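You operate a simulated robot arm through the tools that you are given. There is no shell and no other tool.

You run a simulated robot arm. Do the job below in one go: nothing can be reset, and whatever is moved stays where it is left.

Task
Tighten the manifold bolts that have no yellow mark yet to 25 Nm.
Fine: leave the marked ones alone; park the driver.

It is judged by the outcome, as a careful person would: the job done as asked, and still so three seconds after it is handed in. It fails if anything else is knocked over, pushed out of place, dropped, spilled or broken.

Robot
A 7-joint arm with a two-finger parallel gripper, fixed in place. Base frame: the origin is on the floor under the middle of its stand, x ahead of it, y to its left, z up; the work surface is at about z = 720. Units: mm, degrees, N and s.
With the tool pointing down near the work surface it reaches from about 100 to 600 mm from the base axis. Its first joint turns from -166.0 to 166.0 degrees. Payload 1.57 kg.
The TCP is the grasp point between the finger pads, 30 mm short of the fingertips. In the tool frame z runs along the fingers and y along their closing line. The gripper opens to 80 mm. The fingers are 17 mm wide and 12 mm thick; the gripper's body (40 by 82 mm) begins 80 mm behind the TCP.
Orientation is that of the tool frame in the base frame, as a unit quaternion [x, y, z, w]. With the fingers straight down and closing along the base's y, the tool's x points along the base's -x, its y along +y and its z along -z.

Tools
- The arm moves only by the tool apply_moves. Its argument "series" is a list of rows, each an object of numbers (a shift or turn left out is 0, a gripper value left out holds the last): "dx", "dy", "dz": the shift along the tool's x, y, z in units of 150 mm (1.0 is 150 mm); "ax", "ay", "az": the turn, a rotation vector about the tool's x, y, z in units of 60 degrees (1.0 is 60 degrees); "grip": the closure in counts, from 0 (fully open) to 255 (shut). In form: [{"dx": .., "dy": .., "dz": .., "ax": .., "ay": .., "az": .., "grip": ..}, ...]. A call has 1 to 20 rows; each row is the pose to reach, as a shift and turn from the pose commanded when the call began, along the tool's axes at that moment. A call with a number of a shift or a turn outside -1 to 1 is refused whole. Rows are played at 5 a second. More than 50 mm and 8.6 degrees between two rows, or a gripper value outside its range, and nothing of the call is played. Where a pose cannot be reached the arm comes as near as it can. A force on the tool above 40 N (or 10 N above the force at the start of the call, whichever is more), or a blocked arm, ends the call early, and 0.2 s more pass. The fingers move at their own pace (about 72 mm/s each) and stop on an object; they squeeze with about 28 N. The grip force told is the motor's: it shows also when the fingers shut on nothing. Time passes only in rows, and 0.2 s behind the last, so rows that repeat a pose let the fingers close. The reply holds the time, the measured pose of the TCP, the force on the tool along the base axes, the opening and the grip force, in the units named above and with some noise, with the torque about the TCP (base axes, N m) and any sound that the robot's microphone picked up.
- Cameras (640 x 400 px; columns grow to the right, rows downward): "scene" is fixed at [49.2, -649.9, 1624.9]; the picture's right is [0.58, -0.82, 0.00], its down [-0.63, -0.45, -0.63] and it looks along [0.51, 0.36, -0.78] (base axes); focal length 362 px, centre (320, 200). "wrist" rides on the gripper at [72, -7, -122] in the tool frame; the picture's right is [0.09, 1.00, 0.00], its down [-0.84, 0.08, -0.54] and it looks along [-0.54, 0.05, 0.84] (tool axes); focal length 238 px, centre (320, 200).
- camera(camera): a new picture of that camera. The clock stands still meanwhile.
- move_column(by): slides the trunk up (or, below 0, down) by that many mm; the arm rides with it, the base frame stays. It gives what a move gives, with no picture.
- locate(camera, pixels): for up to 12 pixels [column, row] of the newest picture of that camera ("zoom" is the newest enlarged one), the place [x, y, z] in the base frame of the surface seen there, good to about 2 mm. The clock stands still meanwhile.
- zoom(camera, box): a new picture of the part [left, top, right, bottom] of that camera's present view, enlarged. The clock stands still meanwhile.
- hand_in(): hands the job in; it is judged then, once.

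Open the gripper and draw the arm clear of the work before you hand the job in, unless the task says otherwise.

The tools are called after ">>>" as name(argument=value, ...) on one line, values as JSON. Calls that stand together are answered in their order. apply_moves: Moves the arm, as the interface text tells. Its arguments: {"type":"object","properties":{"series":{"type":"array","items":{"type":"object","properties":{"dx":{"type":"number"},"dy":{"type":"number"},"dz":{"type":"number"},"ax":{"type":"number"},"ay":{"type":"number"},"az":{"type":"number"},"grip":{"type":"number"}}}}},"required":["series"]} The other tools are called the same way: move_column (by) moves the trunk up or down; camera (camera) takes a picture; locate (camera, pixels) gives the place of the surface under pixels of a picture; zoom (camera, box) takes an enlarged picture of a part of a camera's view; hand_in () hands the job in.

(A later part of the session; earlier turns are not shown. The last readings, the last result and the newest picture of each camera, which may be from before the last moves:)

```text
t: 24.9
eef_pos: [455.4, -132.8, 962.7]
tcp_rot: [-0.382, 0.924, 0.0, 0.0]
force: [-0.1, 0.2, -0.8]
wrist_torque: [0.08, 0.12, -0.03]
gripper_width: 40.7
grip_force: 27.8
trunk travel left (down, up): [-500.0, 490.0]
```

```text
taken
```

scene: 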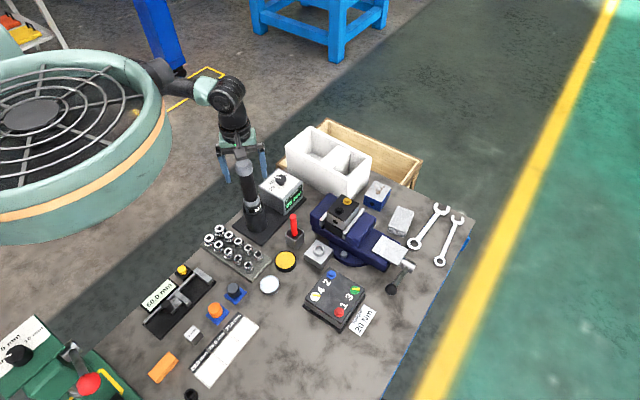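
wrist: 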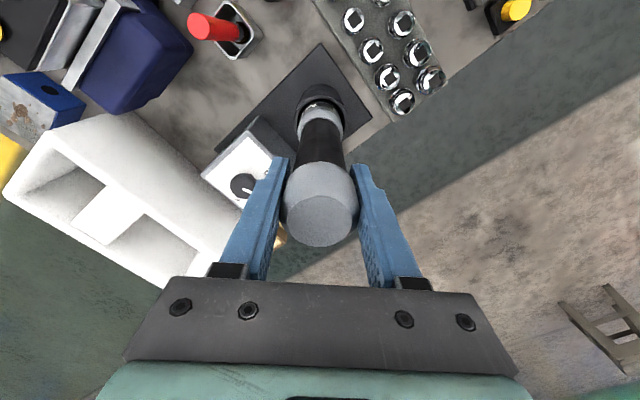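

Gripped at 40.7 mm. I lift slowly and read the load.

>>> apply_moves(series=[{"dz": -0.05}, {"dz": -0.12}, {"dz": -0.25}, {"dz": -0.25}])

>>> camera(camera="scene")

>>> zoom(camera="scene", box=[200, 120, 300, 240])

```text
t: 25.9
eef_pos: [455.6, -130.5, 999.6]
tcp_rot: [-0.382, 0.924, 0.001, 0.0]
force: [0.3, -0.2, -8.6]
wrist_torque: [-0.02, 0.03, -0.04]
gripper_width: 40.6
grip_force: 28.3
trunk travel left (down, up): [-500.0, 490.0]
```

```text
taken
```

scene: 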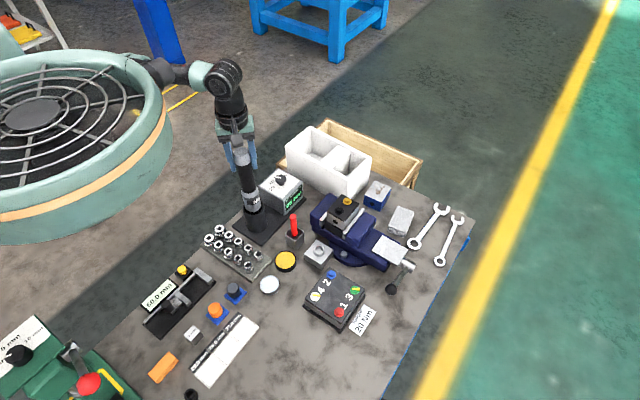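

```text
3.33 times, centred on (250, 180) of scene
```

zoom: 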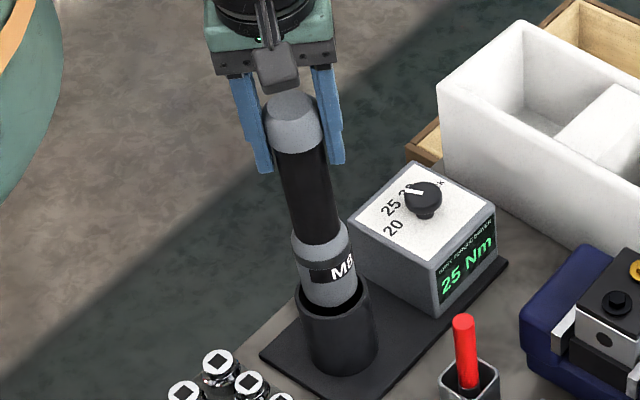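

It comes out cleanly (about 0.88 kg). I keep lifting 120 mm to clear the holder and see the tip.

>>> apply_moves(series=[{"dz": -0.2}, {"dz": -0.4}, {"dz": -0.6}, {"dz": -0.8}, {"dz": -0.8}])

>>> camera(camera="scene")

>>> zoom(camera="scene", box=[190, 80, 310, 240])

>>> camera(camera="wrist")

```text
t: 27.1
eef_pos: [456.3, -131.0, 1118.8]
tcp_rot: [-0.382, 0.924, 0.001, 0.0]
force: [-0.7, -0.1, -9.5]
wrist_torque: [-0.01, 0.01, 0.03]
gripper_width: 40.5
grip_force: 27.8
trunk travel left (down, up): [-500.0, 490.0]
```

```text
taken
```

scene: 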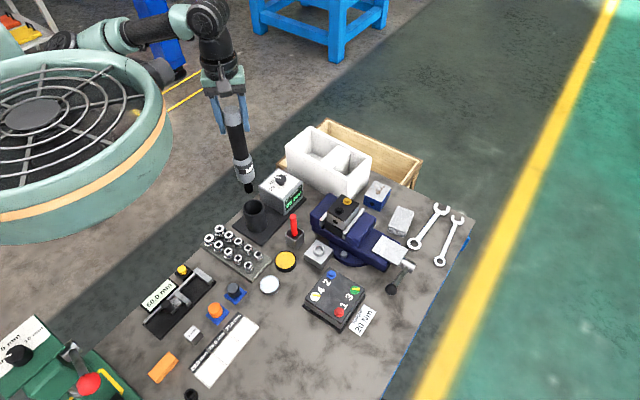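

```text
2.50 times, centred on (250, 160) of scene
```

zoom: 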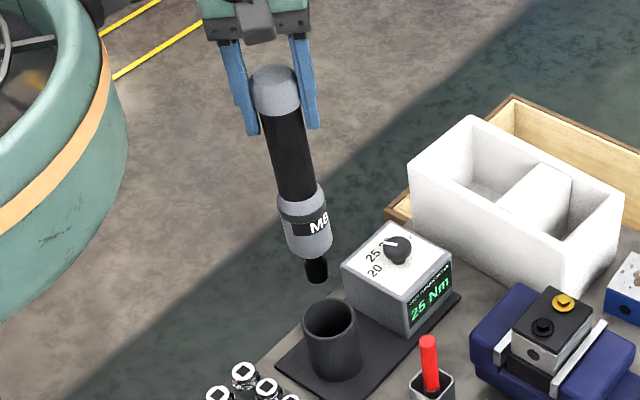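

```text
taken
```

wrist: 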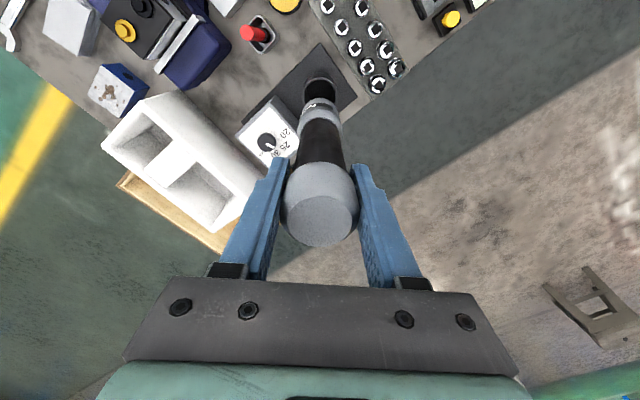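

The driver is fully out with its black M8 socket visible at zoom (317,270). I locate the tip relative to the TCP.

>>> zoom(camera="scene", box=[215, 130, 275, 200])

```text
5.71 times, centred on (245, 165) of scene
```

zoom: 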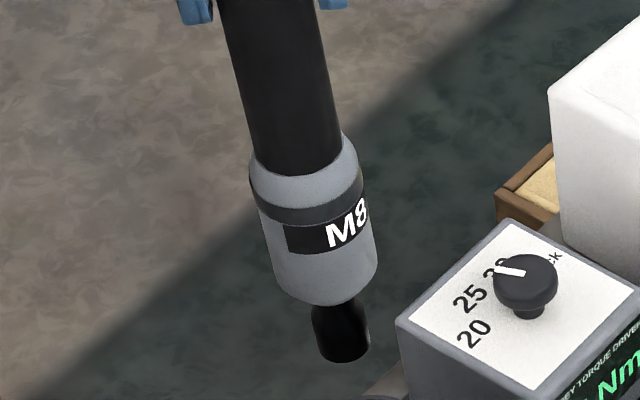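

>>> locate(camera="zoom", pixels=[[345, 357], [345, 345], [342, 325], [322, 350], [367, 345], [335, 300], [320, 280], [310, 190], [290, 120], [280, 60], [338, 310], [374, 270]])

```text
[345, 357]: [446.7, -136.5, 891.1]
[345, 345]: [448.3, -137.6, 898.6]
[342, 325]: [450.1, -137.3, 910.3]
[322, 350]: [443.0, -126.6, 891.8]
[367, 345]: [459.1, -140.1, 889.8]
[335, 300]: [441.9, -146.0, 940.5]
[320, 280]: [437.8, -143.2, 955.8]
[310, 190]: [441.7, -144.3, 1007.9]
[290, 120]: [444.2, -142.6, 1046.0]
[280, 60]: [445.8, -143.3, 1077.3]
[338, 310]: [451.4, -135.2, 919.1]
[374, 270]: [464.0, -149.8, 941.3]
```

The tip hangs 230 mm under the TCP, nearly on axis. I raise the trunk 120 mm for better reach over the bolts.

>>> move_column(by=120)

```text
t: 28.6
eef_pos: [455.1, -129.4, 1239.2]
tcp_rot: [-0.383, 0.924, 0.0, -0.001]
force: [0.3, 0.3, -8.5]
wrist_torque: [-0.01, -0.01, 0.04]
gripper_width: 40.6
grip_force: 28.4
trunk travel left (down, up): [-620.0, 370.0]
```

Load steady. I carry the driver toward bolt 1 (red, lower number first) at height, in stages.

>>> apply_moves(series=[{"dx": 0.24, "dy": -0.135}, {"dx": 0.48, "dy": -0.27}, {"dx": 0.73, "dy": -0.407}, {"dx": 0.97, "dy": -0.54}, {"dx": 0.97, "dy": -0.54}])

>>> apply_moves(series=[{"dx": 0.24, "dy": -0.135}, {"dx": 0.48, "dy": -0.27}, {"dx": 0.73, "dy": -0.407}, {"dx": 0.97, "dy": -0.54}, {"dx": 0.97, "dy": -0.54}])

>>> camera(camera="scene")

>>> camera(camera="wrist")

```text
t: 29.9
eef_pos: [411.0, -288.5, 1234.2]
tcp_rot: [-0.384, 0.923, 0.001, -0.003]
force: [-1.0, -0.1, -8.3]
wrist_torque: [0.0, 0.0, -0.01]
gripper_width: 40.6
grip_force: 27.8
trunk travel left (down, up): [-620.0, 370.0]
```

```text
t: 31.1
eef_pos: [365.8, -449.6, 1238.4]
tcp_rot: [-0.382, 0.924, 0.001, 0.0]
force: [0.4, -0.5, -9.0]
wrist_torque: [0.0, 0.05, 0.0]
gripper_width: 40.4
grip_force: 28.1
trunk travel left (down, up): [-620.0, 370.0]
```

```text
taken
```

scene: 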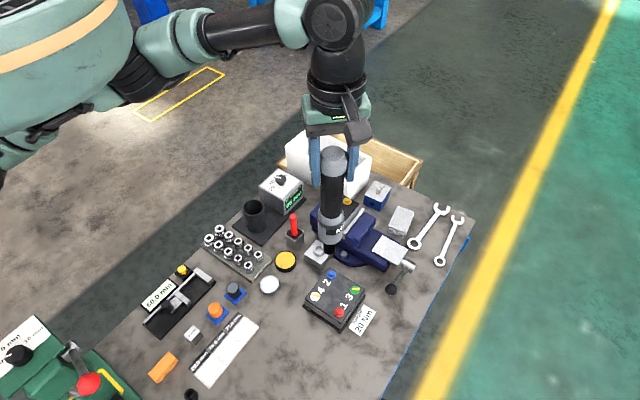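

```text
taken
```

wrist: 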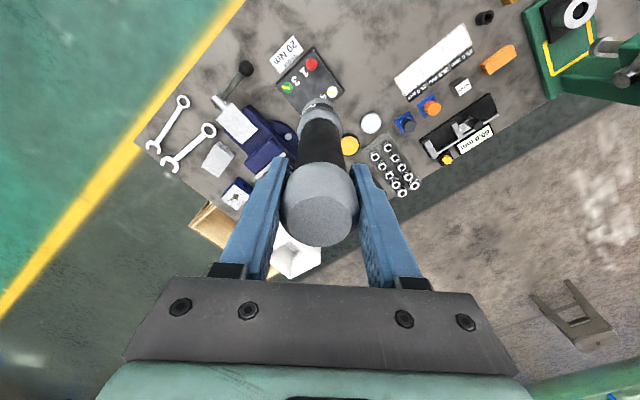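

I go over bolt 1 at (353,-492) and lower 150 mm (tip to about z 858).

>>> apply_moves(series=[{"dx": 0.257, "dy": -0.139}, {"dx": 0.257, "dy": -0.139, "dz": 0.25}, {"dx": 0.257, "dy": -0.139, "dz": 0.5}, {"dx": 0.257, "dy": -0.139, "dz": 0.75}, {"dx": 0.257, "dy": -0.139, "dz": 1.0}, {"dx": 0.257, "dy": -0.139, "dz": 1.0}])

>>> camera(camera="scene")

>>> zoom(camera="scene", box=[290, 190, 410, 340])

>>> camera(camera="wrist")

```text
t: 32.5
eef_pos: [353.0, -492.3, 1087.9]
tcp_rot: [-0.382, 0.924, 0.0, 0.0]
force: [0.5, 0.5, -8.2]
wrist_torque: [-0.03, 0.0, 0.0]
gripper_width: 40.4
grip_force: 28.5
out of reach, approached as far as the arm can: row 1
trunk travel left (down, up): [-620.0, 370.0]
```

```text
taken
```

scene: 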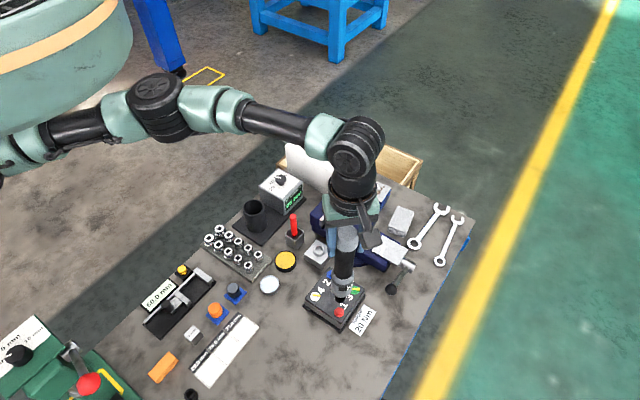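

```text
2.67 times, centred on (350, 265) of scene
```

zoom: 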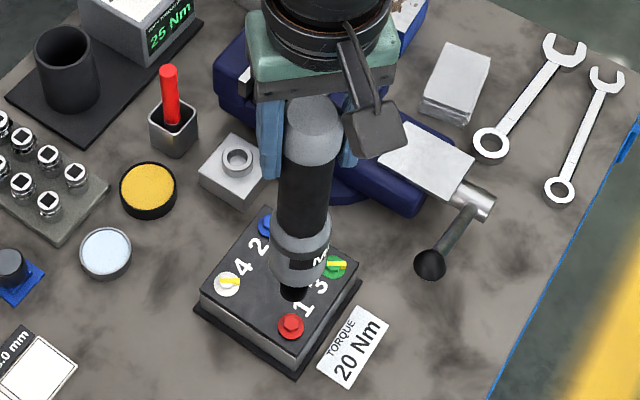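

```text
taken
```

wrist: 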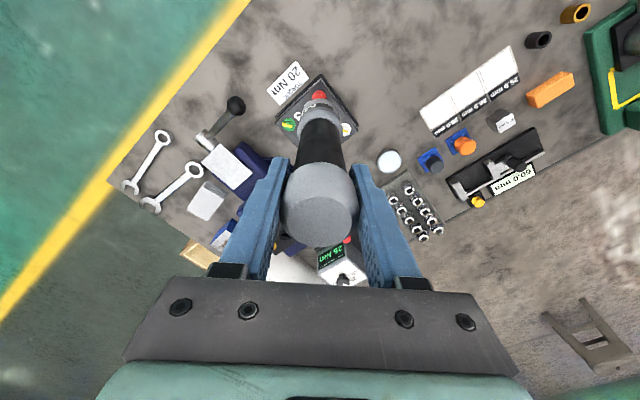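

The tip is above bolt 1. I zoom to measure tip and bolt head together.

>>> zoom(camera="scene", box=[315, 265, 375, 325])

```text
6.67 times, centred on (345, 295) of scene
```

zoom: 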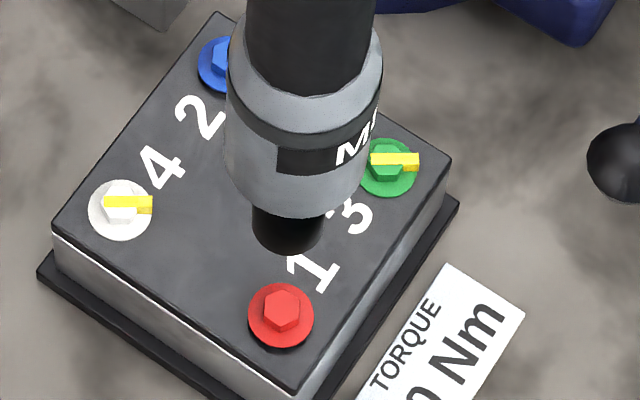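

>>> locate(camera="zoom", pixels=[[288, 248], [288, 235], [288, 220], [258, 235], [319, 238], [283, 305], [252, 318], [311, 318], [281, 287], [281, 345], [268, 305], [297, 305]])

```text
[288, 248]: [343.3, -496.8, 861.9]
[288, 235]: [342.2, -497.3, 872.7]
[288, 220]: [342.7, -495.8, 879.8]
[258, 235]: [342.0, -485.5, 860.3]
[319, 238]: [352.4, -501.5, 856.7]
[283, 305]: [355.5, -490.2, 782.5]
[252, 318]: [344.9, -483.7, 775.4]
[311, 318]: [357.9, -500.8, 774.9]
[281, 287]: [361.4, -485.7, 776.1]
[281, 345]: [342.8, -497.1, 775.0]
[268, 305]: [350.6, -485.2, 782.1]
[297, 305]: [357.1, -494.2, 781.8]
```

Tip axis ≈ (352,-492) and bolt ≈ (352.5,-491.5): aligned within a millimetre or so. I lower to about 8 mm above the head and recheck.

>>> apply_moves(series=[{"dz": 0.2}, {"dz": 0.35}, {"dz": 0.44}, {"dz": 0.44}])

>>> camera(camera="scene")

>>> zoom(camera="scene", box=[315, 275, 375, 335])

>>> camera(camera="wrist")

>>> zoom(camera="wrist", box=[260, 50, 380, 150])

```text
t: 33.5
eef_pos: [353.0, -490.4, 1021.6]
tcp_rot: [-0.383, 0.924, 0.001, -0.001]
force: [-1.3, -0.2, -8.4]
wrist_torque: [0.01, 0.01, 0.01]
gripper_width: 40.6
grip_force: 27.7
trunk travel left (down, up): [-620.0, 370.0]
```

```text
taken
```

scene: 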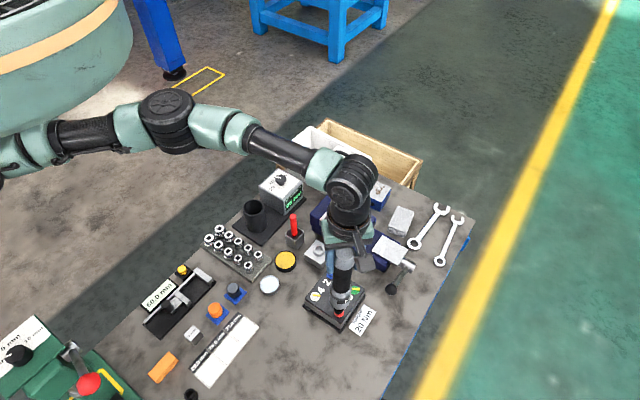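

```text
6.67 times, centred on (345, 305) of scene
```

zoom: 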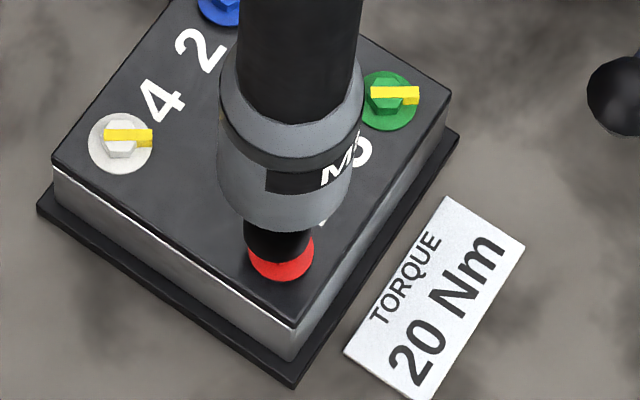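

```text
taken
```

wrist: 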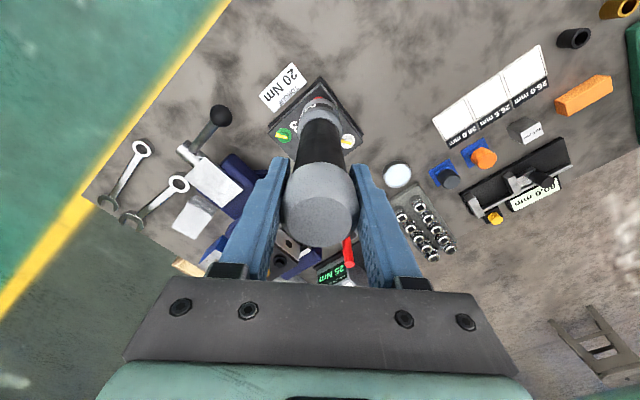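

```text
4.00 times, centred on (320, 100) of wrist
```

zoom: 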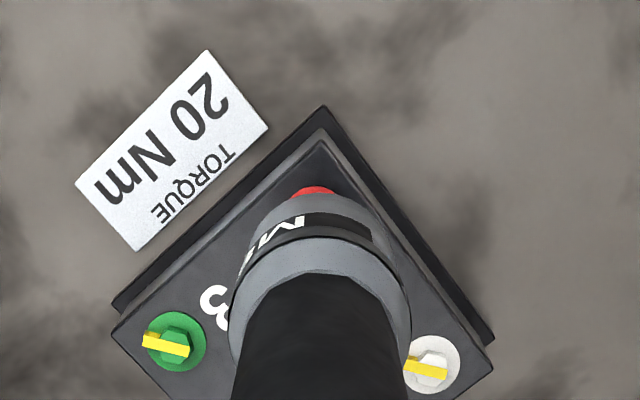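

I zoom tighter to compare socket and bolt flange centres.

>>> zoom(camera="scene", box=[325, 295, 355, 322])

```text
14.81 times, centred on (340, 308) of scene
```

zoom: 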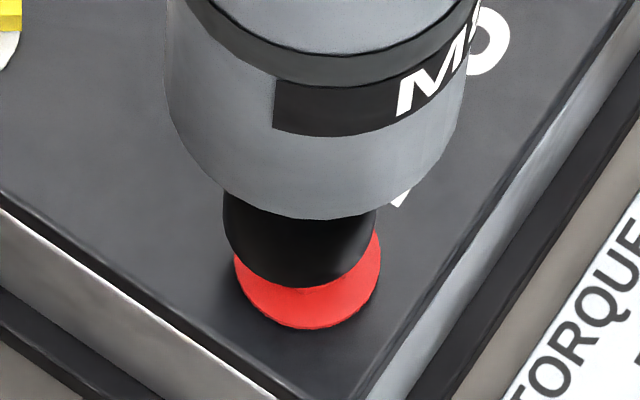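

The socket sits about 2 mm too far to the +y side of the flange centre. I shift by about (0.5,-1.8) mm and look again.

>>> apply_moves(series=[{"dx": 0.006, "dy": -0.011}, {"dx": 0.006, "dy": -0.011}, {"dx": 0.006, "dy": -0.011}])

>>> zoom(camera="scene", box=[325, 295, 355, 322])

>>> zoom(camera="wrist", box=[290, 70, 350, 130])

```text
t: 34.2
eef_pos: [351.3, -493.2, 1021.5]
tcp_rot: [-0.382, 0.924, 0.001, 0.0]
force: [0.3, 0.0, -9.6]
wrist_torque: [0.01, 0.0, 0.0]
gripper_width: 40.5
grip_force: 27.4
trunk travel left (down, up): [-620.0, 370.0]
```

```text
14.81 times, centred on (340, 308) of scene
```

zoom: 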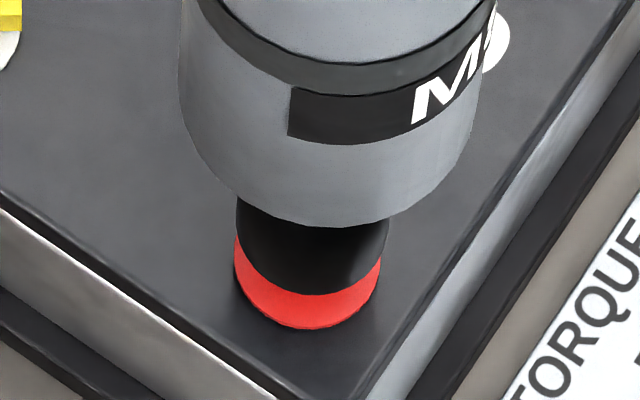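

```text
6.67 times, centred on (320, 100) of wrist
```

zoom: 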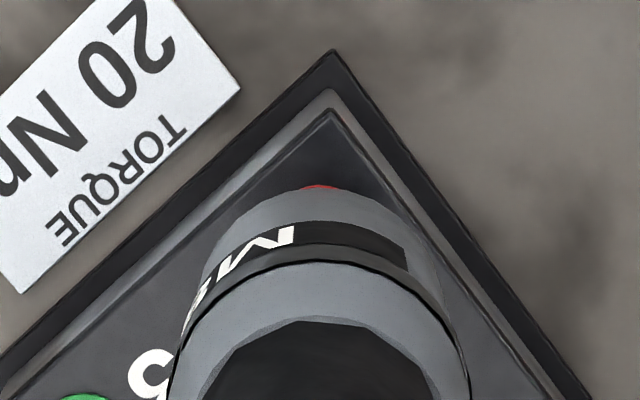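

Now the socket is centred over the bolt (column 312 vs 307 with the expected lean, rows agree). I lower gently onto the head.

>>> apply_moves(series=[{"dz": 0.03}, {"dz": 0.045}, {"dz": 0.055}, {"dz": 0.065}, {"dz": 0.065}])

>>> zoom(camera="scene", box=[325, 295, 355, 322])

```text
t: 35.5
eef_pos: [353.0, -495.8, 1012.4]
tcp_rot: [-0.383, 0.924, 0.001, -0.001]
force: [-0.6, 0.2, -9.4]
wrist_torque: [0.0, -0.01, -0.01]
gripper_width: 40.5
grip_force: 27.9
trunk travel left (down, up): [-620.0, 370.0]
```

```text
14.81 times, centred on (340, 308) of scene
```

zoom: 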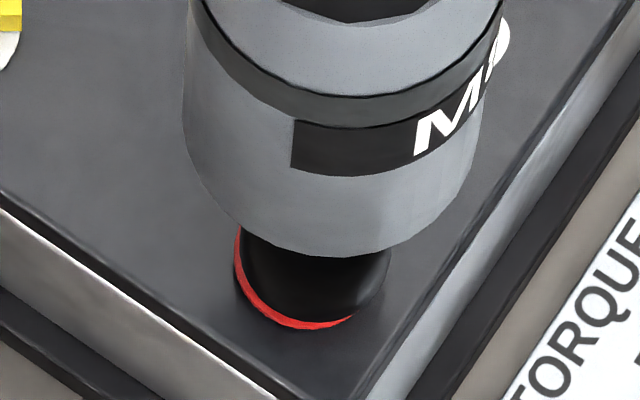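

No contact force yet, and the socket has drifted ~1 mm to the picture's right. I correct 1 mm and lower a little further.

>>> apply_moves(series=[{"dx": -0.001, "dy": 0.007}, {"dx": -0.001, "dy": 0.007}, {"dx": -0.001, "dy": 0.007, "dz": 0.01}, {"dx": -0.001, "dy": 0.007, "dz": 0.02}, {"dx": -0.001, "dy": 0.007, "dz": 0.02}])

>>> zoom(camera="scene", box=[325, 295, 355, 322])

```text
t: 36.6
eef_pos: [352.9, -493.3, 1009.5]
tcp_rot: [-0.383, 0.924, 0.001, 0.0]
force: [-0.2, 0.4, -7.8]
wrist_torque: [-0.01, 0.01, -0.01]
gripper_width: 40.6
grip_force: 28.1
trunk travel left (down, up): [-620.0, 370.0]
```

```text
14.81 times, centred on (340, 308) of scene
```

zoom: 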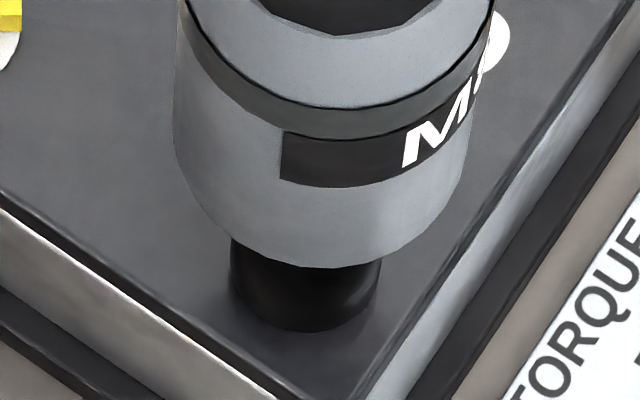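

Centred within a millimetre and still no contact force. I continue down in small steps.

>>> apply_moves(series=[{"dz": 0.007}, {"dz": 0.014}, {"dz": 0.02}, {"dz": 0.02}])

>>> zoom(camera="scene", box=[325, 295, 355, 322])

```text
t: 37.6
eef_pos: [350.5, -493.4, 1006.7]
tcp_rot: [-0.383, 0.924, 0.0, 0.0]
force: [0.4, 1.0, 0.4]
wrist_torque: [0.07, 0.06, -0.05]
gripper_width: 40.5
grip_force: 28.5
trunk travel left (down, up): [-620.0, 370.0]
```

```text
14.81 times, centred on (340, 308) of scene
```

zoom: 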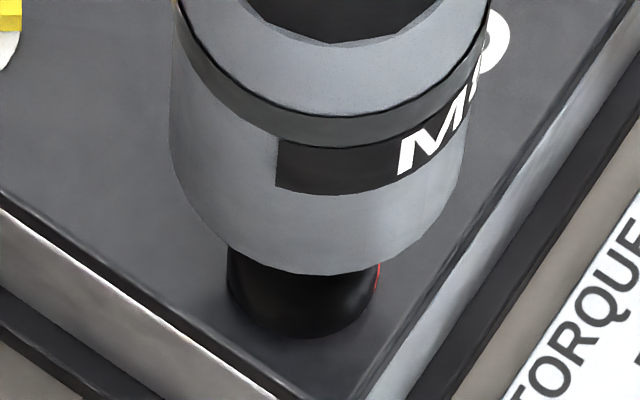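

Contact now (force went from -9 to +0.4 N). I nudge 0.8 mm toward +x to centre and press a little more, listening for the driver.

>>> apply_moves(series=[{"dx": -0.004, "dy": -0.003, "dz": 0.0}, {"dx": -0.004, "dy": -0.003, "dz": 0.006}, {"dx": -0.004, "dy": -0.003, "dz": 0.012}, {"dx": -0.004, "dy": -0.003, "dz": 0.012}])

>>> zoom(camera="scene", box=[315, 275, 375, 335])

>>> zoom(camera="scene", box=[255, 160, 315, 220])

```text
t: 38.6
eef_pos: [351.3, -492.5, 1004.1]
tcp_rot: [-0.382, 0.924, 0.0, 0.0]
force: [-0.2, 0.1, 0.8]
wrist_torque: [-0.09, 0.14, 0.0]
gripper_width: 40.3
grip_force: 28.1
trunk travel left (down, up): [-620.0, 370.0]
```

```text
6.67 times, centred on (345, 305) of scene
```

zoom: 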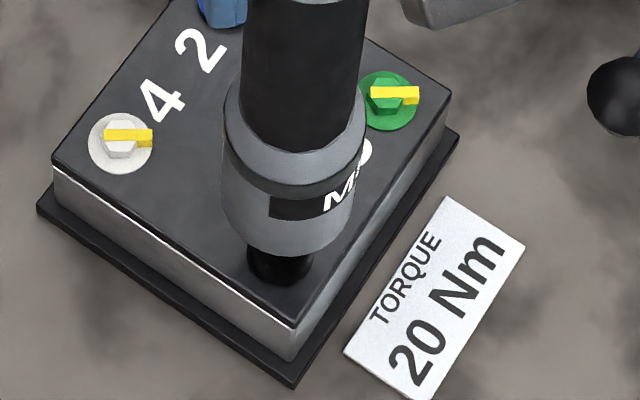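

```text
6.67 times, centred on (285, 190) of scene
```

zoom: 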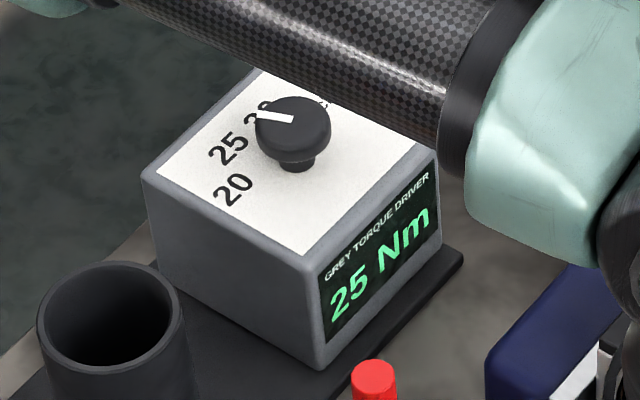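

The force stays near +0.8 N with no sound; I press slightly further and watch the reading.

>>> apply_moves(series=[{"dz": 0.005}, {"dz": 0.01}, {"dz": 0.01}, {"dz": 0.01}])

>>> zoom(camera="scene", box=[325, 295, 355, 322])

>>> camera(camera="wrist")

```text
t: 39.6
eef_pos: [351.0, -492.1, 1004.9]
tcp_rot: [-0.382, 0.924, -0.001, 0.0]
force: [0.5, -1.9, 11.0]
wrist_torque: [-0.19, 0.03, 0.07]
gripper_width: 40.5
grip_force: 28.1
trunk travel left (down, up): [-620.0, 370.0]
```

```text
14.81 times, centred on (340, 308) of scene
```

zoom: 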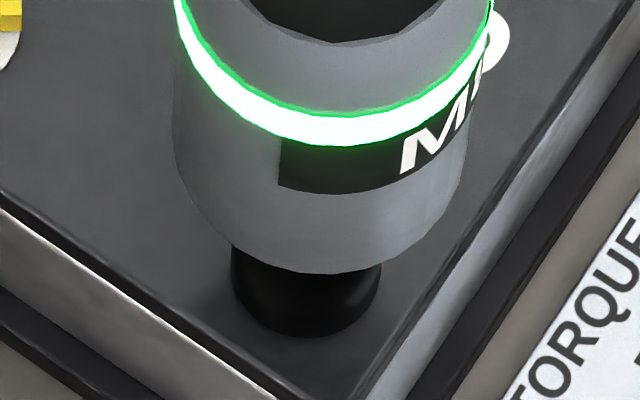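

```text
taken
```

wrist: 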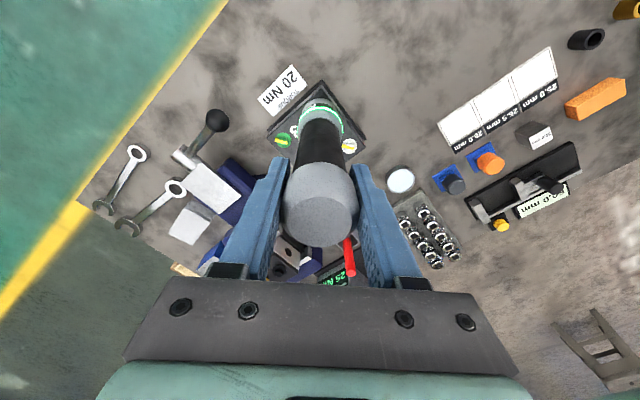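

The driver's ring now glows green under ~20 N of push — it is running or has reached torque. I hold the push for another second and check the ring and display.

>>> apply_moves(series=[{"dz": 0.0}, {"dz": 0.0}, {"dz": 0.0}, {"dz": 0.0}, {"dz": 0.0}])

>>> zoom(camera="scene", box=[315, 265, 375, 325])

>>> zoom(camera="scene", box=[255, 160, 315, 220])

```text
t: 40.9
eef_pos: [351.5, -493.3, 1005.2]
tcp_rot: [-0.383, 0.924, -0.001, 0.0]
force: [1.8, -1.6, 14.5]
wrist_torque: [-0.4, -0.13, -0.01]
gripper_width: 40.9
grip_force: 28.6
trunk travel left (down, up): [-620.0, 370.0]
```

```text
6.67 times, centred on (345, 295) of scene
```

zoom: 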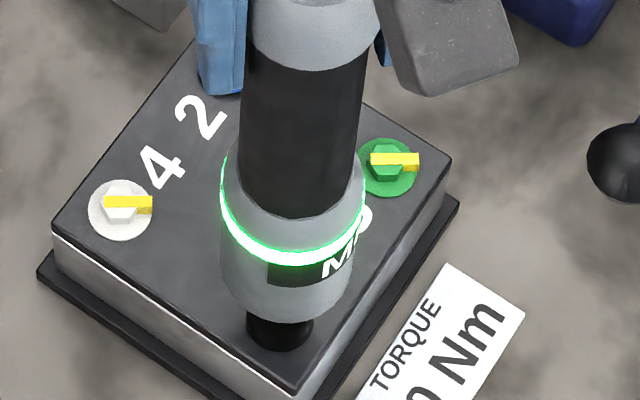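

```text
6.67 times, centred on (285, 190) of scene
```

zoom: 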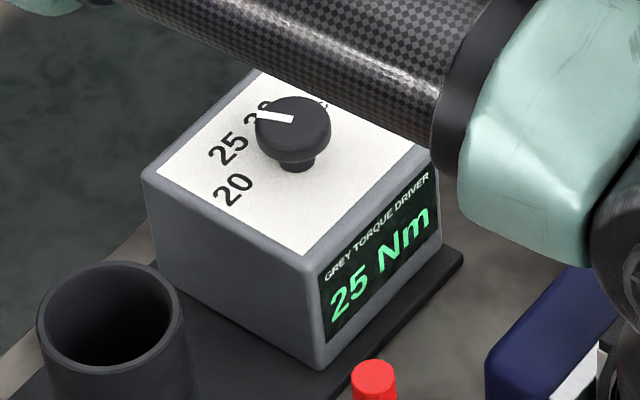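

Ring still green. I hold for two more seconds to see if the signal changes.

>>> apply_moves(series=[{"dz": 0.0}, {"dz": 0.0}, {"dz": 0.0}, {"dz": 0.0}, {"dz": 0.0}, {"dz": 0.0}, {"dz": 0.0}, {"dz": 0.0}, {"dz": 0.0}, {"dz": 0.0}])

>>> zoom(camera="scene", box=[315, 265, 375, 325])

```text
t: 43.0
eef_pos: [350.1, -492.0, 1004.4]
tcp_rot: [-0.383, 0.924, -0.001, 0.0]
force: [1.1, -2.8, 16.6]
wrist_torque: [-0.39, -0.14, 0.04]
gripper_width: 40.5
grip_force: 27.9
trunk travel left (down, up): [-620.0, 370.0]
```

```text
6.67 times, centred on (345, 295) of scene
```

zoom: 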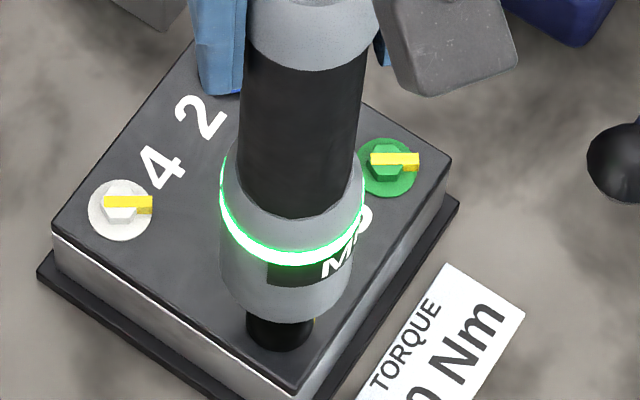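

Steady green. I lift off 40 mm and inspect bolt 1.

>>> apply_moves(series=[{"dz": -0.02}, {"dz": -0.05}, {"dz": -0.15}, {"dz": -0.3}, {"dz": -0.45}, {"dz": -0.45}])

>>> zoom(camera="scene", box=[315, 265, 375, 325])

```text
t: 44.5
eef_pos: [351.1, -492.6, 1071.1]
tcp_rot: [-0.382, 0.924, 0.001, 0.0]
force: [0.2, 0.3, -8.6]
wrist_torque: [-0.01, 0.06, 0.02]
gripper_width: 40.5
grip_force: 28.2
trunk travel left (down, up): [-620.0, 370.0]
```

```text
6.67 times, centred on (345, 295) of scene
```

zoom: 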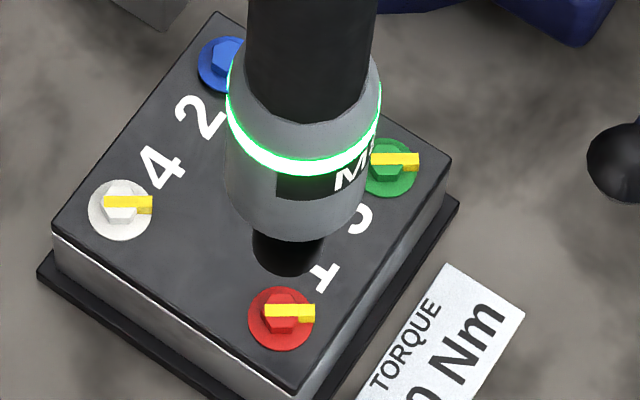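

Bolt 1 now carries a yellow mark, so it is done. I move diagonally to bolt 2 (blue), +71/+71 mm away.

>>> apply_moves(series=[{"dx": -0.2}, {"dx": -0.4}, {"dx": -0.6}, {"dx": -0.671, "dy": 0.001}, {"dx": -0.671, "dy": 0.001, "dz": 0.15}, {"dx": -0.671, "dy": 0.001, "dz": 0.28}, {"dx": -0.671, "dy": 0.001, "dz": 0.32}, {"dx": -0.671, "dy": 0.001, "dz": 0.32}])

>>> camera(camera="scene")

>>> zoom(camera="scene", box=[317, 257, 347, 284])

>>> zoom(camera="wrist", box=[260, 60, 380, 160])

```text
t: 46.2
eef_pos: [422.9, -422.1, 1021.0]
tcp_rot: [-0.383, 0.924, 0.001, -0.001]
force: [0.1, 0.3, -8.1]
wrist_torque: [-0.03, 0.0, 0.03]
gripper_width: 40.7
grip_force: 28.3
trunk travel left (down, up): [-620.0, 370.0]
```

```text
taken
```

scene: 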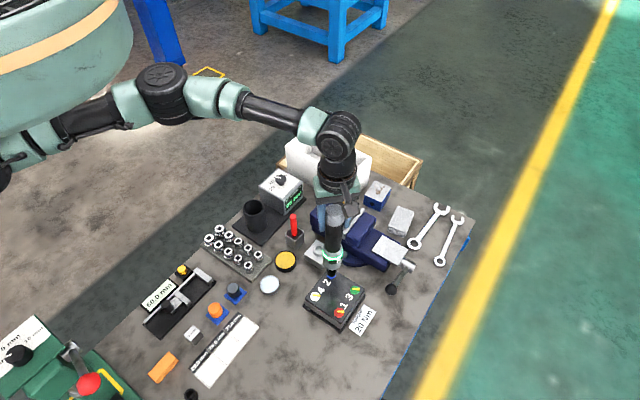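

```text
14.81 times, centred on (332, 270) of scene
```

zoom: 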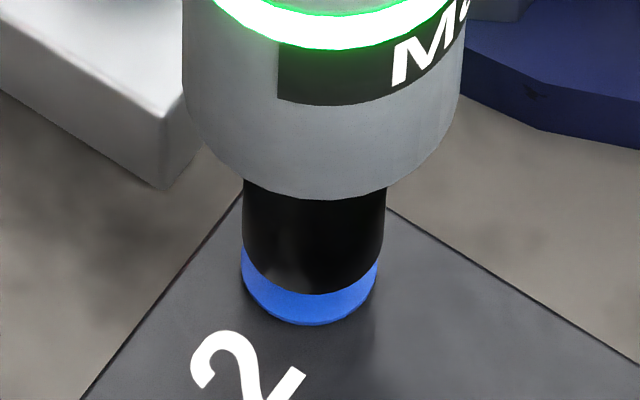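

```text
4.00 times, centred on (320, 110) of wrist
```

zoom: 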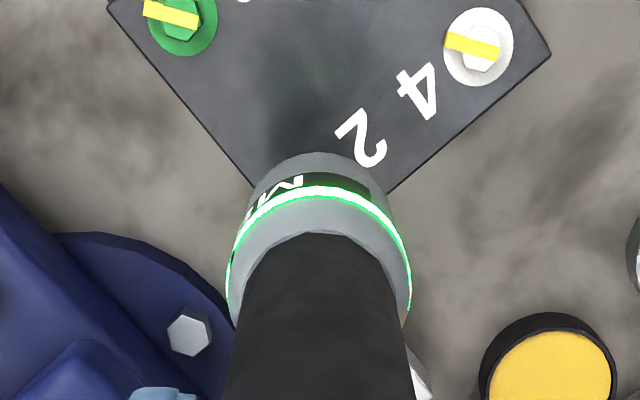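

I compare socket and flange again: flange centre (309,265) in the zoom. I locate a few points to judge the offset.

>>> zoom(camera="scene", box=[317, 257, 347, 284])

>>> locate(camera="zoom", pixels=[[314, 290], [314, 280], [314, 260], [314, 230], [314, 305], [310, 322], [246, 275], [374, 275], [248, 230], [382, 230]])

```text
14.81 times, centred on (332, 270) of scene
```

zoom: 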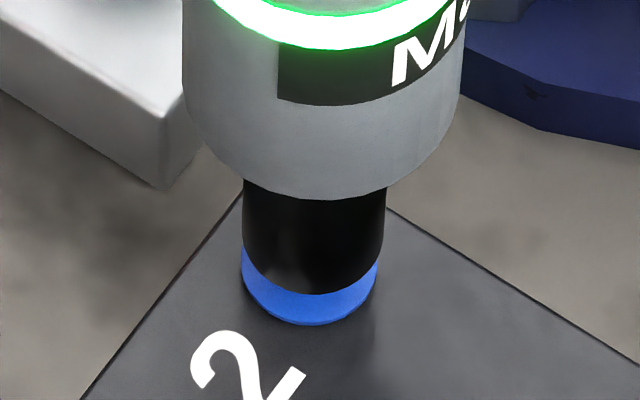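

```text
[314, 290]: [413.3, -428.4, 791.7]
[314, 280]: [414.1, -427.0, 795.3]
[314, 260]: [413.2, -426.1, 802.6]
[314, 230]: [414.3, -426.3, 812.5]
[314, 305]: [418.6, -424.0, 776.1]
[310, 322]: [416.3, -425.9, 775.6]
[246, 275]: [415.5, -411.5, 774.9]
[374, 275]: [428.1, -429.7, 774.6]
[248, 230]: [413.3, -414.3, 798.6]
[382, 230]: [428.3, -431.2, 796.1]
```

The socket is ~1.5 mm short of the bolt (toward the camera). I shift (+1.3,+0.9) mm and come down to just above the head.

>>> apply_moves(series=[{"dx": -0.0104, "dy": -0.002}, {"dx": -0.0104, "dy": -0.002}, {"dx": -0.0104, "dy": -0.002, "dz": 0.03}, {"dx": -0.0104, "dy": -0.002, "dz": 0.055}, {"dx": -0.0104, "dy": -0.002, "dz": 0.055}])

>>> zoom(camera="scene", box=[317, 257, 347, 284])

```text
t: 47.5
eef_pos: [424.9, -421.3, 1013.8]
tcp_rot: [-0.383, 0.924, 0.001, 0.0]
force: [-0.8, -0.1, -9.2]
wrist_torque: [-0.01, -0.01, 0.03]
gripper_width: 40.6
grip_force: 28.1
trunk travel left (down, up): [-620.0, 370.0]
```

```text
14.81 times, centred on (332, 270) of scene
```

zoom: 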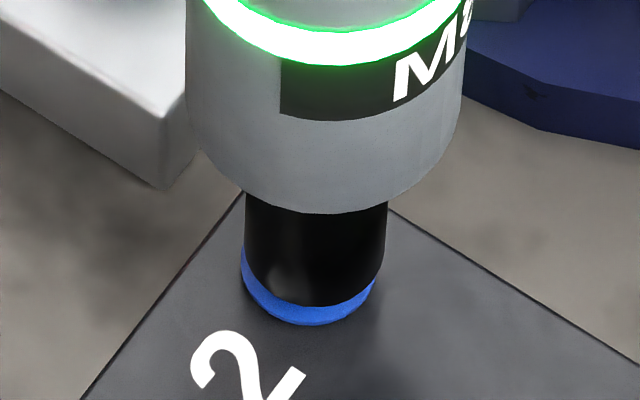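

Rows agree now; the socket is ~1 mm right. I shift 1 mm left and lower to the head.

>>> apply_moves(series=[{"dx": -0.001, "dy": 0.0067}, {"dx": -0.001, "dy": 0.0067}, {"dx": -0.001, "dy": 0.0067, "dz": 0.015}, {"dx": -0.001, "dy": 0.0067, "dz": 0.03}, {"dx": -0.001, "dy": 0.0067, "dz": 0.04}, {"dx": -0.001, "dy": 0.0067, "dz": 0.04}])

>>> zoom(camera="scene", box=[317, 257, 347, 284])

```text
t: 48.9
eef_pos: [424.8, -420.8, 1008.5]
tcp_rot: [-0.383, 0.924, 0.0, -0.001]
force: [0.3, 1.2, -8.3]
wrist_torque: [0.01, 0.04, -0.03]
gripper_width: 40.3
grip_force: 27.9
trunk travel left (down, up): [-620.0, 370.0]
```

```text
14.81 times, centred on (332, 270) of scene
```

zoom: 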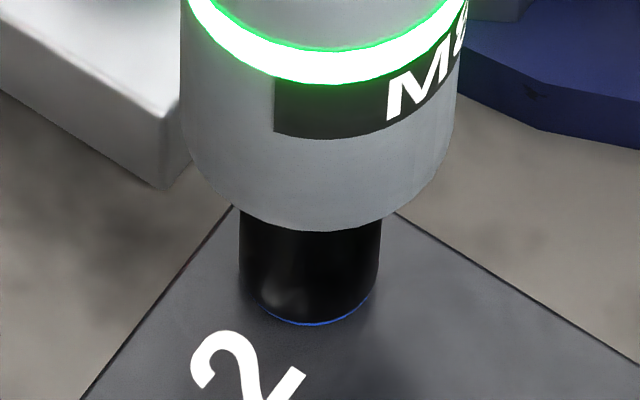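

Well centred. I keep pressing down in small steps until the push force builds.

>>> apply_moves(series=[{"dz": 0.01}, {"dz": 0.018}, {"dz": 0.025}, {"dz": 0.03}, {"dz": 0.033}, {"dz": 0.033}])

>>> zoom(camera="scene", box=[317, 257, 347, 284])

```text
t: 50.2
eef_pos: [422.6, -418.4, 1005.3]
tcp_rot: [-0.383, 0.924, -0.001, 0.002]
force: [0.7, 2.6, 11.5]
wrist_torque: [0.37, -0.05, -0.02]
gripper_width: 40.3
grip_force: 28.3
trunk travel left (down, up): [-620.0, 370.0]
```

```text
14.81 times, centred on (332, 270) of scene
```

zoom: 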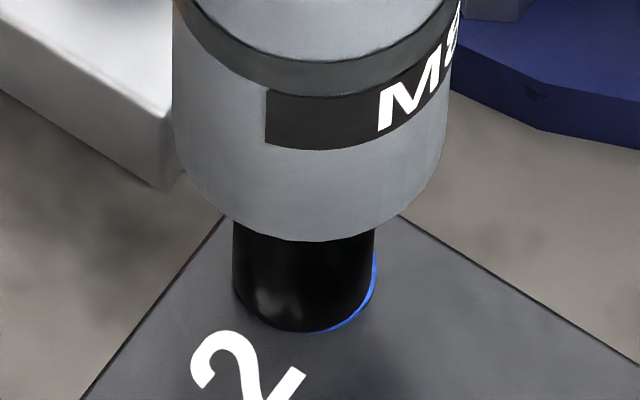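

The ring went dark as the driver took up the new bolt, with ~20 N push. I hold for a second and watch for green.

>>> apply_moves(series=[{"dz": 0.0}, {"dz": 0.0}, {"dz": 0.0}, {"dz": 0.0}, {"dz": 0.0}])

>>> zoom(camera="scene", box=[317, 250, 347, 284])

```text
t: 51.5
eef_pos: [422.9, -419.2, 1005.1]
tcp_rot: [-0.382, 0.924, -0.002, 0.0]
force: [0.1, 0.1, 11.2]
wrist_torque: [0.01, 0.0, 0.07]
gripper_width: 40.4
grip_force: 28.3
trunk travel left (down, up): [-620.0, 370.0]
```

```text
11.76 times, centred on (332, 267) of scene
```

zoom: 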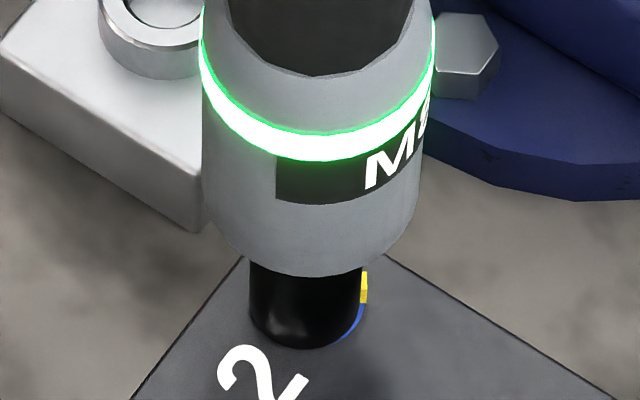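

Green again, and a yellow mark peeks out beside the socket. I lift straight off and check both bolts.

>>> apply_moves(series=[{"dz": -0.02}, {"dz": -0.05}, {"dz": -0.15}, {"dz": -0.35}, {"dz": -0.65}, {"dz": -0.95}, {"dz": -0.95}])

>>> camera(camera="scene")

>>> zoom(camera="scene", box=[290, 230, 390, 340])

>>> camera(camera="wrist")

```text
t: 53.0
eef_pos: [425.3, -421.2, 1146.2]
tcp_rot: [-0.382, 0.924, 0.0, 0.0]
force: [0.0, 0.3, -9.0]
wrist_torque: [0.01, 0.01, 0.01]
gripper_width: 40.7
grip_force: 28.4
trunk travel left (down, up): [-620.0, 370.0]
```

```text
taken
```

scene: 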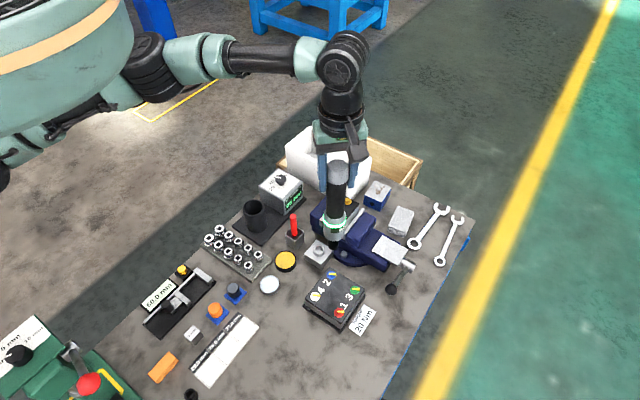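

```text
3.64 times, centred on (340, 285) of scene
```

zoom: 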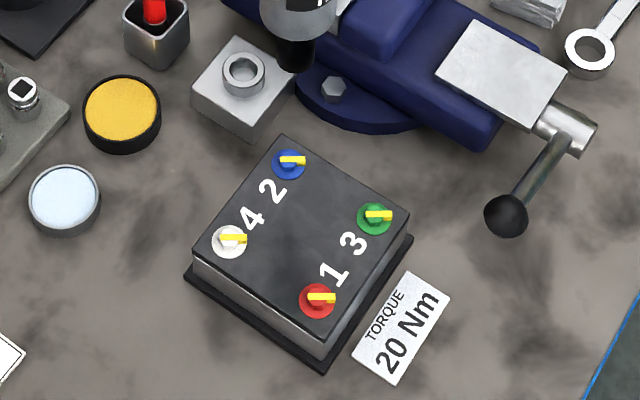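

```text
taken
```

wrist: 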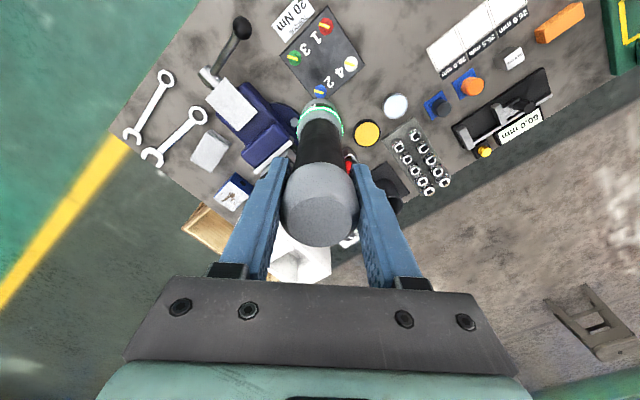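

All four bolts are marked now. I carry the driver back to its holder at (455,-130.5), tip at about z 916, in two stages.

>>> apply_moves(series=[{"dx": -0.19, "dy": 0.154}, {"dx": -0.38, "dy": 0.308}, {"dx": -0.57, "dy": 0.462}, {"dx": -0.755, "dy": 0.615}, {"dx": -0.755, "dy": 0.615}])

>>> apply_moves(series=[{"dx": -0.19, "dy": 0.154}, {"dx": -0.38, "dy": 0.308}, {"dx": -0.57, "dy": 0.462}, {"dx": -0.755, "dy": 0.615}, {"dx": -0.755, "dy": 0.615}, {"dx": -0.755, "dy": 0.615}])

>>> camera(camera="scene")

>>> zoom(camera="scene", box=[220, 130, 290, 240])

>>> camera(camera="wrist")

```text
t: 54.2
eef_pos: [439.2, -275.8, 1148.2]
tcp_rot: [-0.383, 0.924, 0.0, 0.0]
force: [0.6, -1.1, -7.4]
wrist_torque: [0.0, 0.01, 0.01]
gripper_width: 40.6
grip_force: 27.7
trunk travel left (down, up): [-620.0, 370.0]
```

```text
t: 55.6
eef_pos: [454.6, -128.8, 1146.4]
tcp_rot: [-0.382, 0.924, 0.0, 0.0]
force: [-0.1, -0.2, -8.2]
wrist_torque: [-0.01, 0.01, 0.0]
gripper_width: 40.6
grip_force: 28.2
trunk travel left (down, up): [-620.0, 370.0]
```

```text
taken
```

scene: 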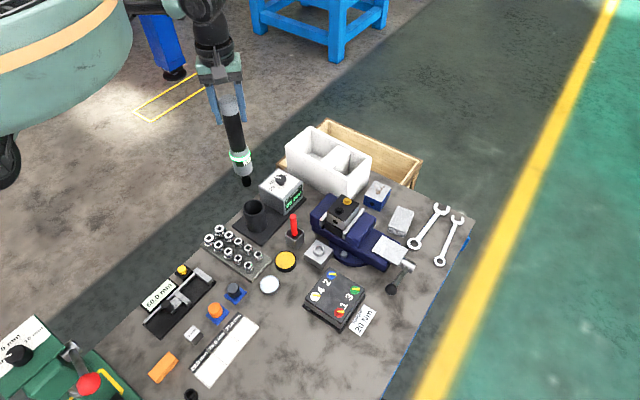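

```text
3.64 times, centred on (255, 185) of scene
```

zoom: 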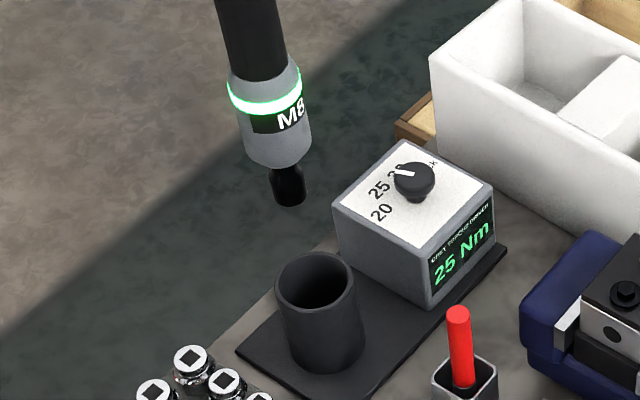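

```text
taken
```

wrist: 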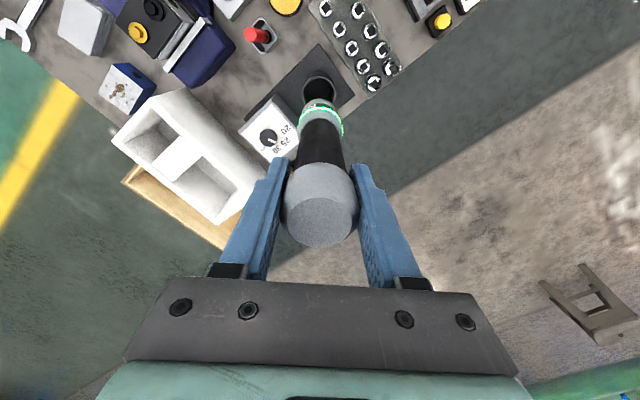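

I locate the empty holder's rim and the driver tip to align them.

>>> zoom(camera="scene", box=[230, 160, 280, 240])

```text
5.00 times, centred on (255, 200) of scene
```

zoom: 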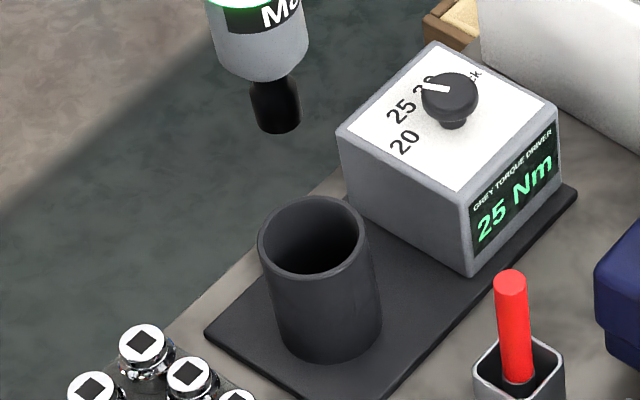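

>>> locate(camera="zoom", pixels=[[261, 238], [366, 232], [312, 200], [312, 277], [282, 214], [347, 213], [285, 270], [350, 260], [280, 127], [278, 115], [256, 115], [298, 112]])

```text
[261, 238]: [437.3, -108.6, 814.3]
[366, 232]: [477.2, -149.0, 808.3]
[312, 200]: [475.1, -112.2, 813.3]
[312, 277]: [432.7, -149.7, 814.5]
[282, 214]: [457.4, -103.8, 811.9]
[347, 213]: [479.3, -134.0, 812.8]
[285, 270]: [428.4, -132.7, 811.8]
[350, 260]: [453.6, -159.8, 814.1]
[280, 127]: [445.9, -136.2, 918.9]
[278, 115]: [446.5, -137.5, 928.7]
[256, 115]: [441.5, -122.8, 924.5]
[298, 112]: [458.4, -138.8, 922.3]
```

The holder centre is (455,-131) and the tip about (453,-128). I correct and lower until the body is just above the rim, then check.

>>> apply_moves(series=[{"dx": 0.0024, "dy": -0.0165}, {"dx": 0.0024, "dy": -0.0165, "dz": 0.25}, {"dx": 0.0024, "dy": -0.0165, "dz": 0.45}, {"dx": 0.0024, "dy": -0.0165, "dz": 0.6}, {"dx": 0.0024, "dy": -0.0165, "dz": 0.75}, {"dx": 0.0024, "dy": -0.0165, "dz": 0.86}, {"dx": 0.0024, "dy": -0.0165, "dz": 0.86}])

>>> zoom(camera="scene", box=[230, 170, 280, 240])

>>> zoom(camera="wrist", box=[280, 60, 360, 160])

```text
t: 57.2
eef_pos: [456.1, -129.6, 1017.3]
tcp_rot: [-0.383, 0.924, 0.0, 0.0]
force: [1.0, 0.1, -8.7]
wrist_torque: [-0.04, 0.0, -0.01]
gripper_width: 40.6
grip_force: 28.2
trunk travel left (down, up): [-620.0, 370.0]
```

```text
5.71 times, centred on (255, 205) of scene
```

zoom: 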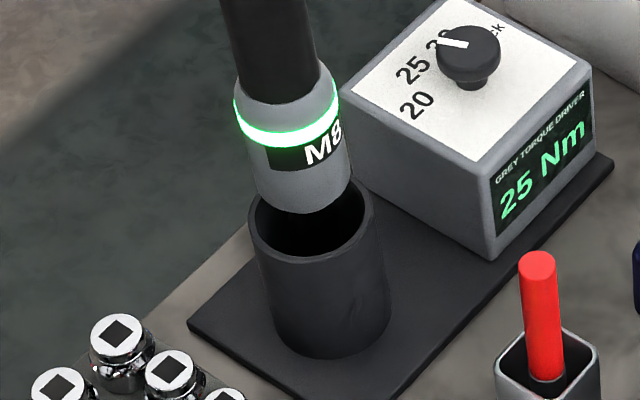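

```text
4.00 times, centred on (320, 110) of wrist
```

zoom: 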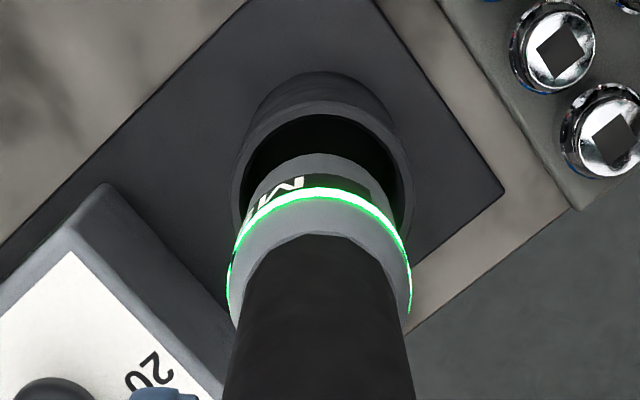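

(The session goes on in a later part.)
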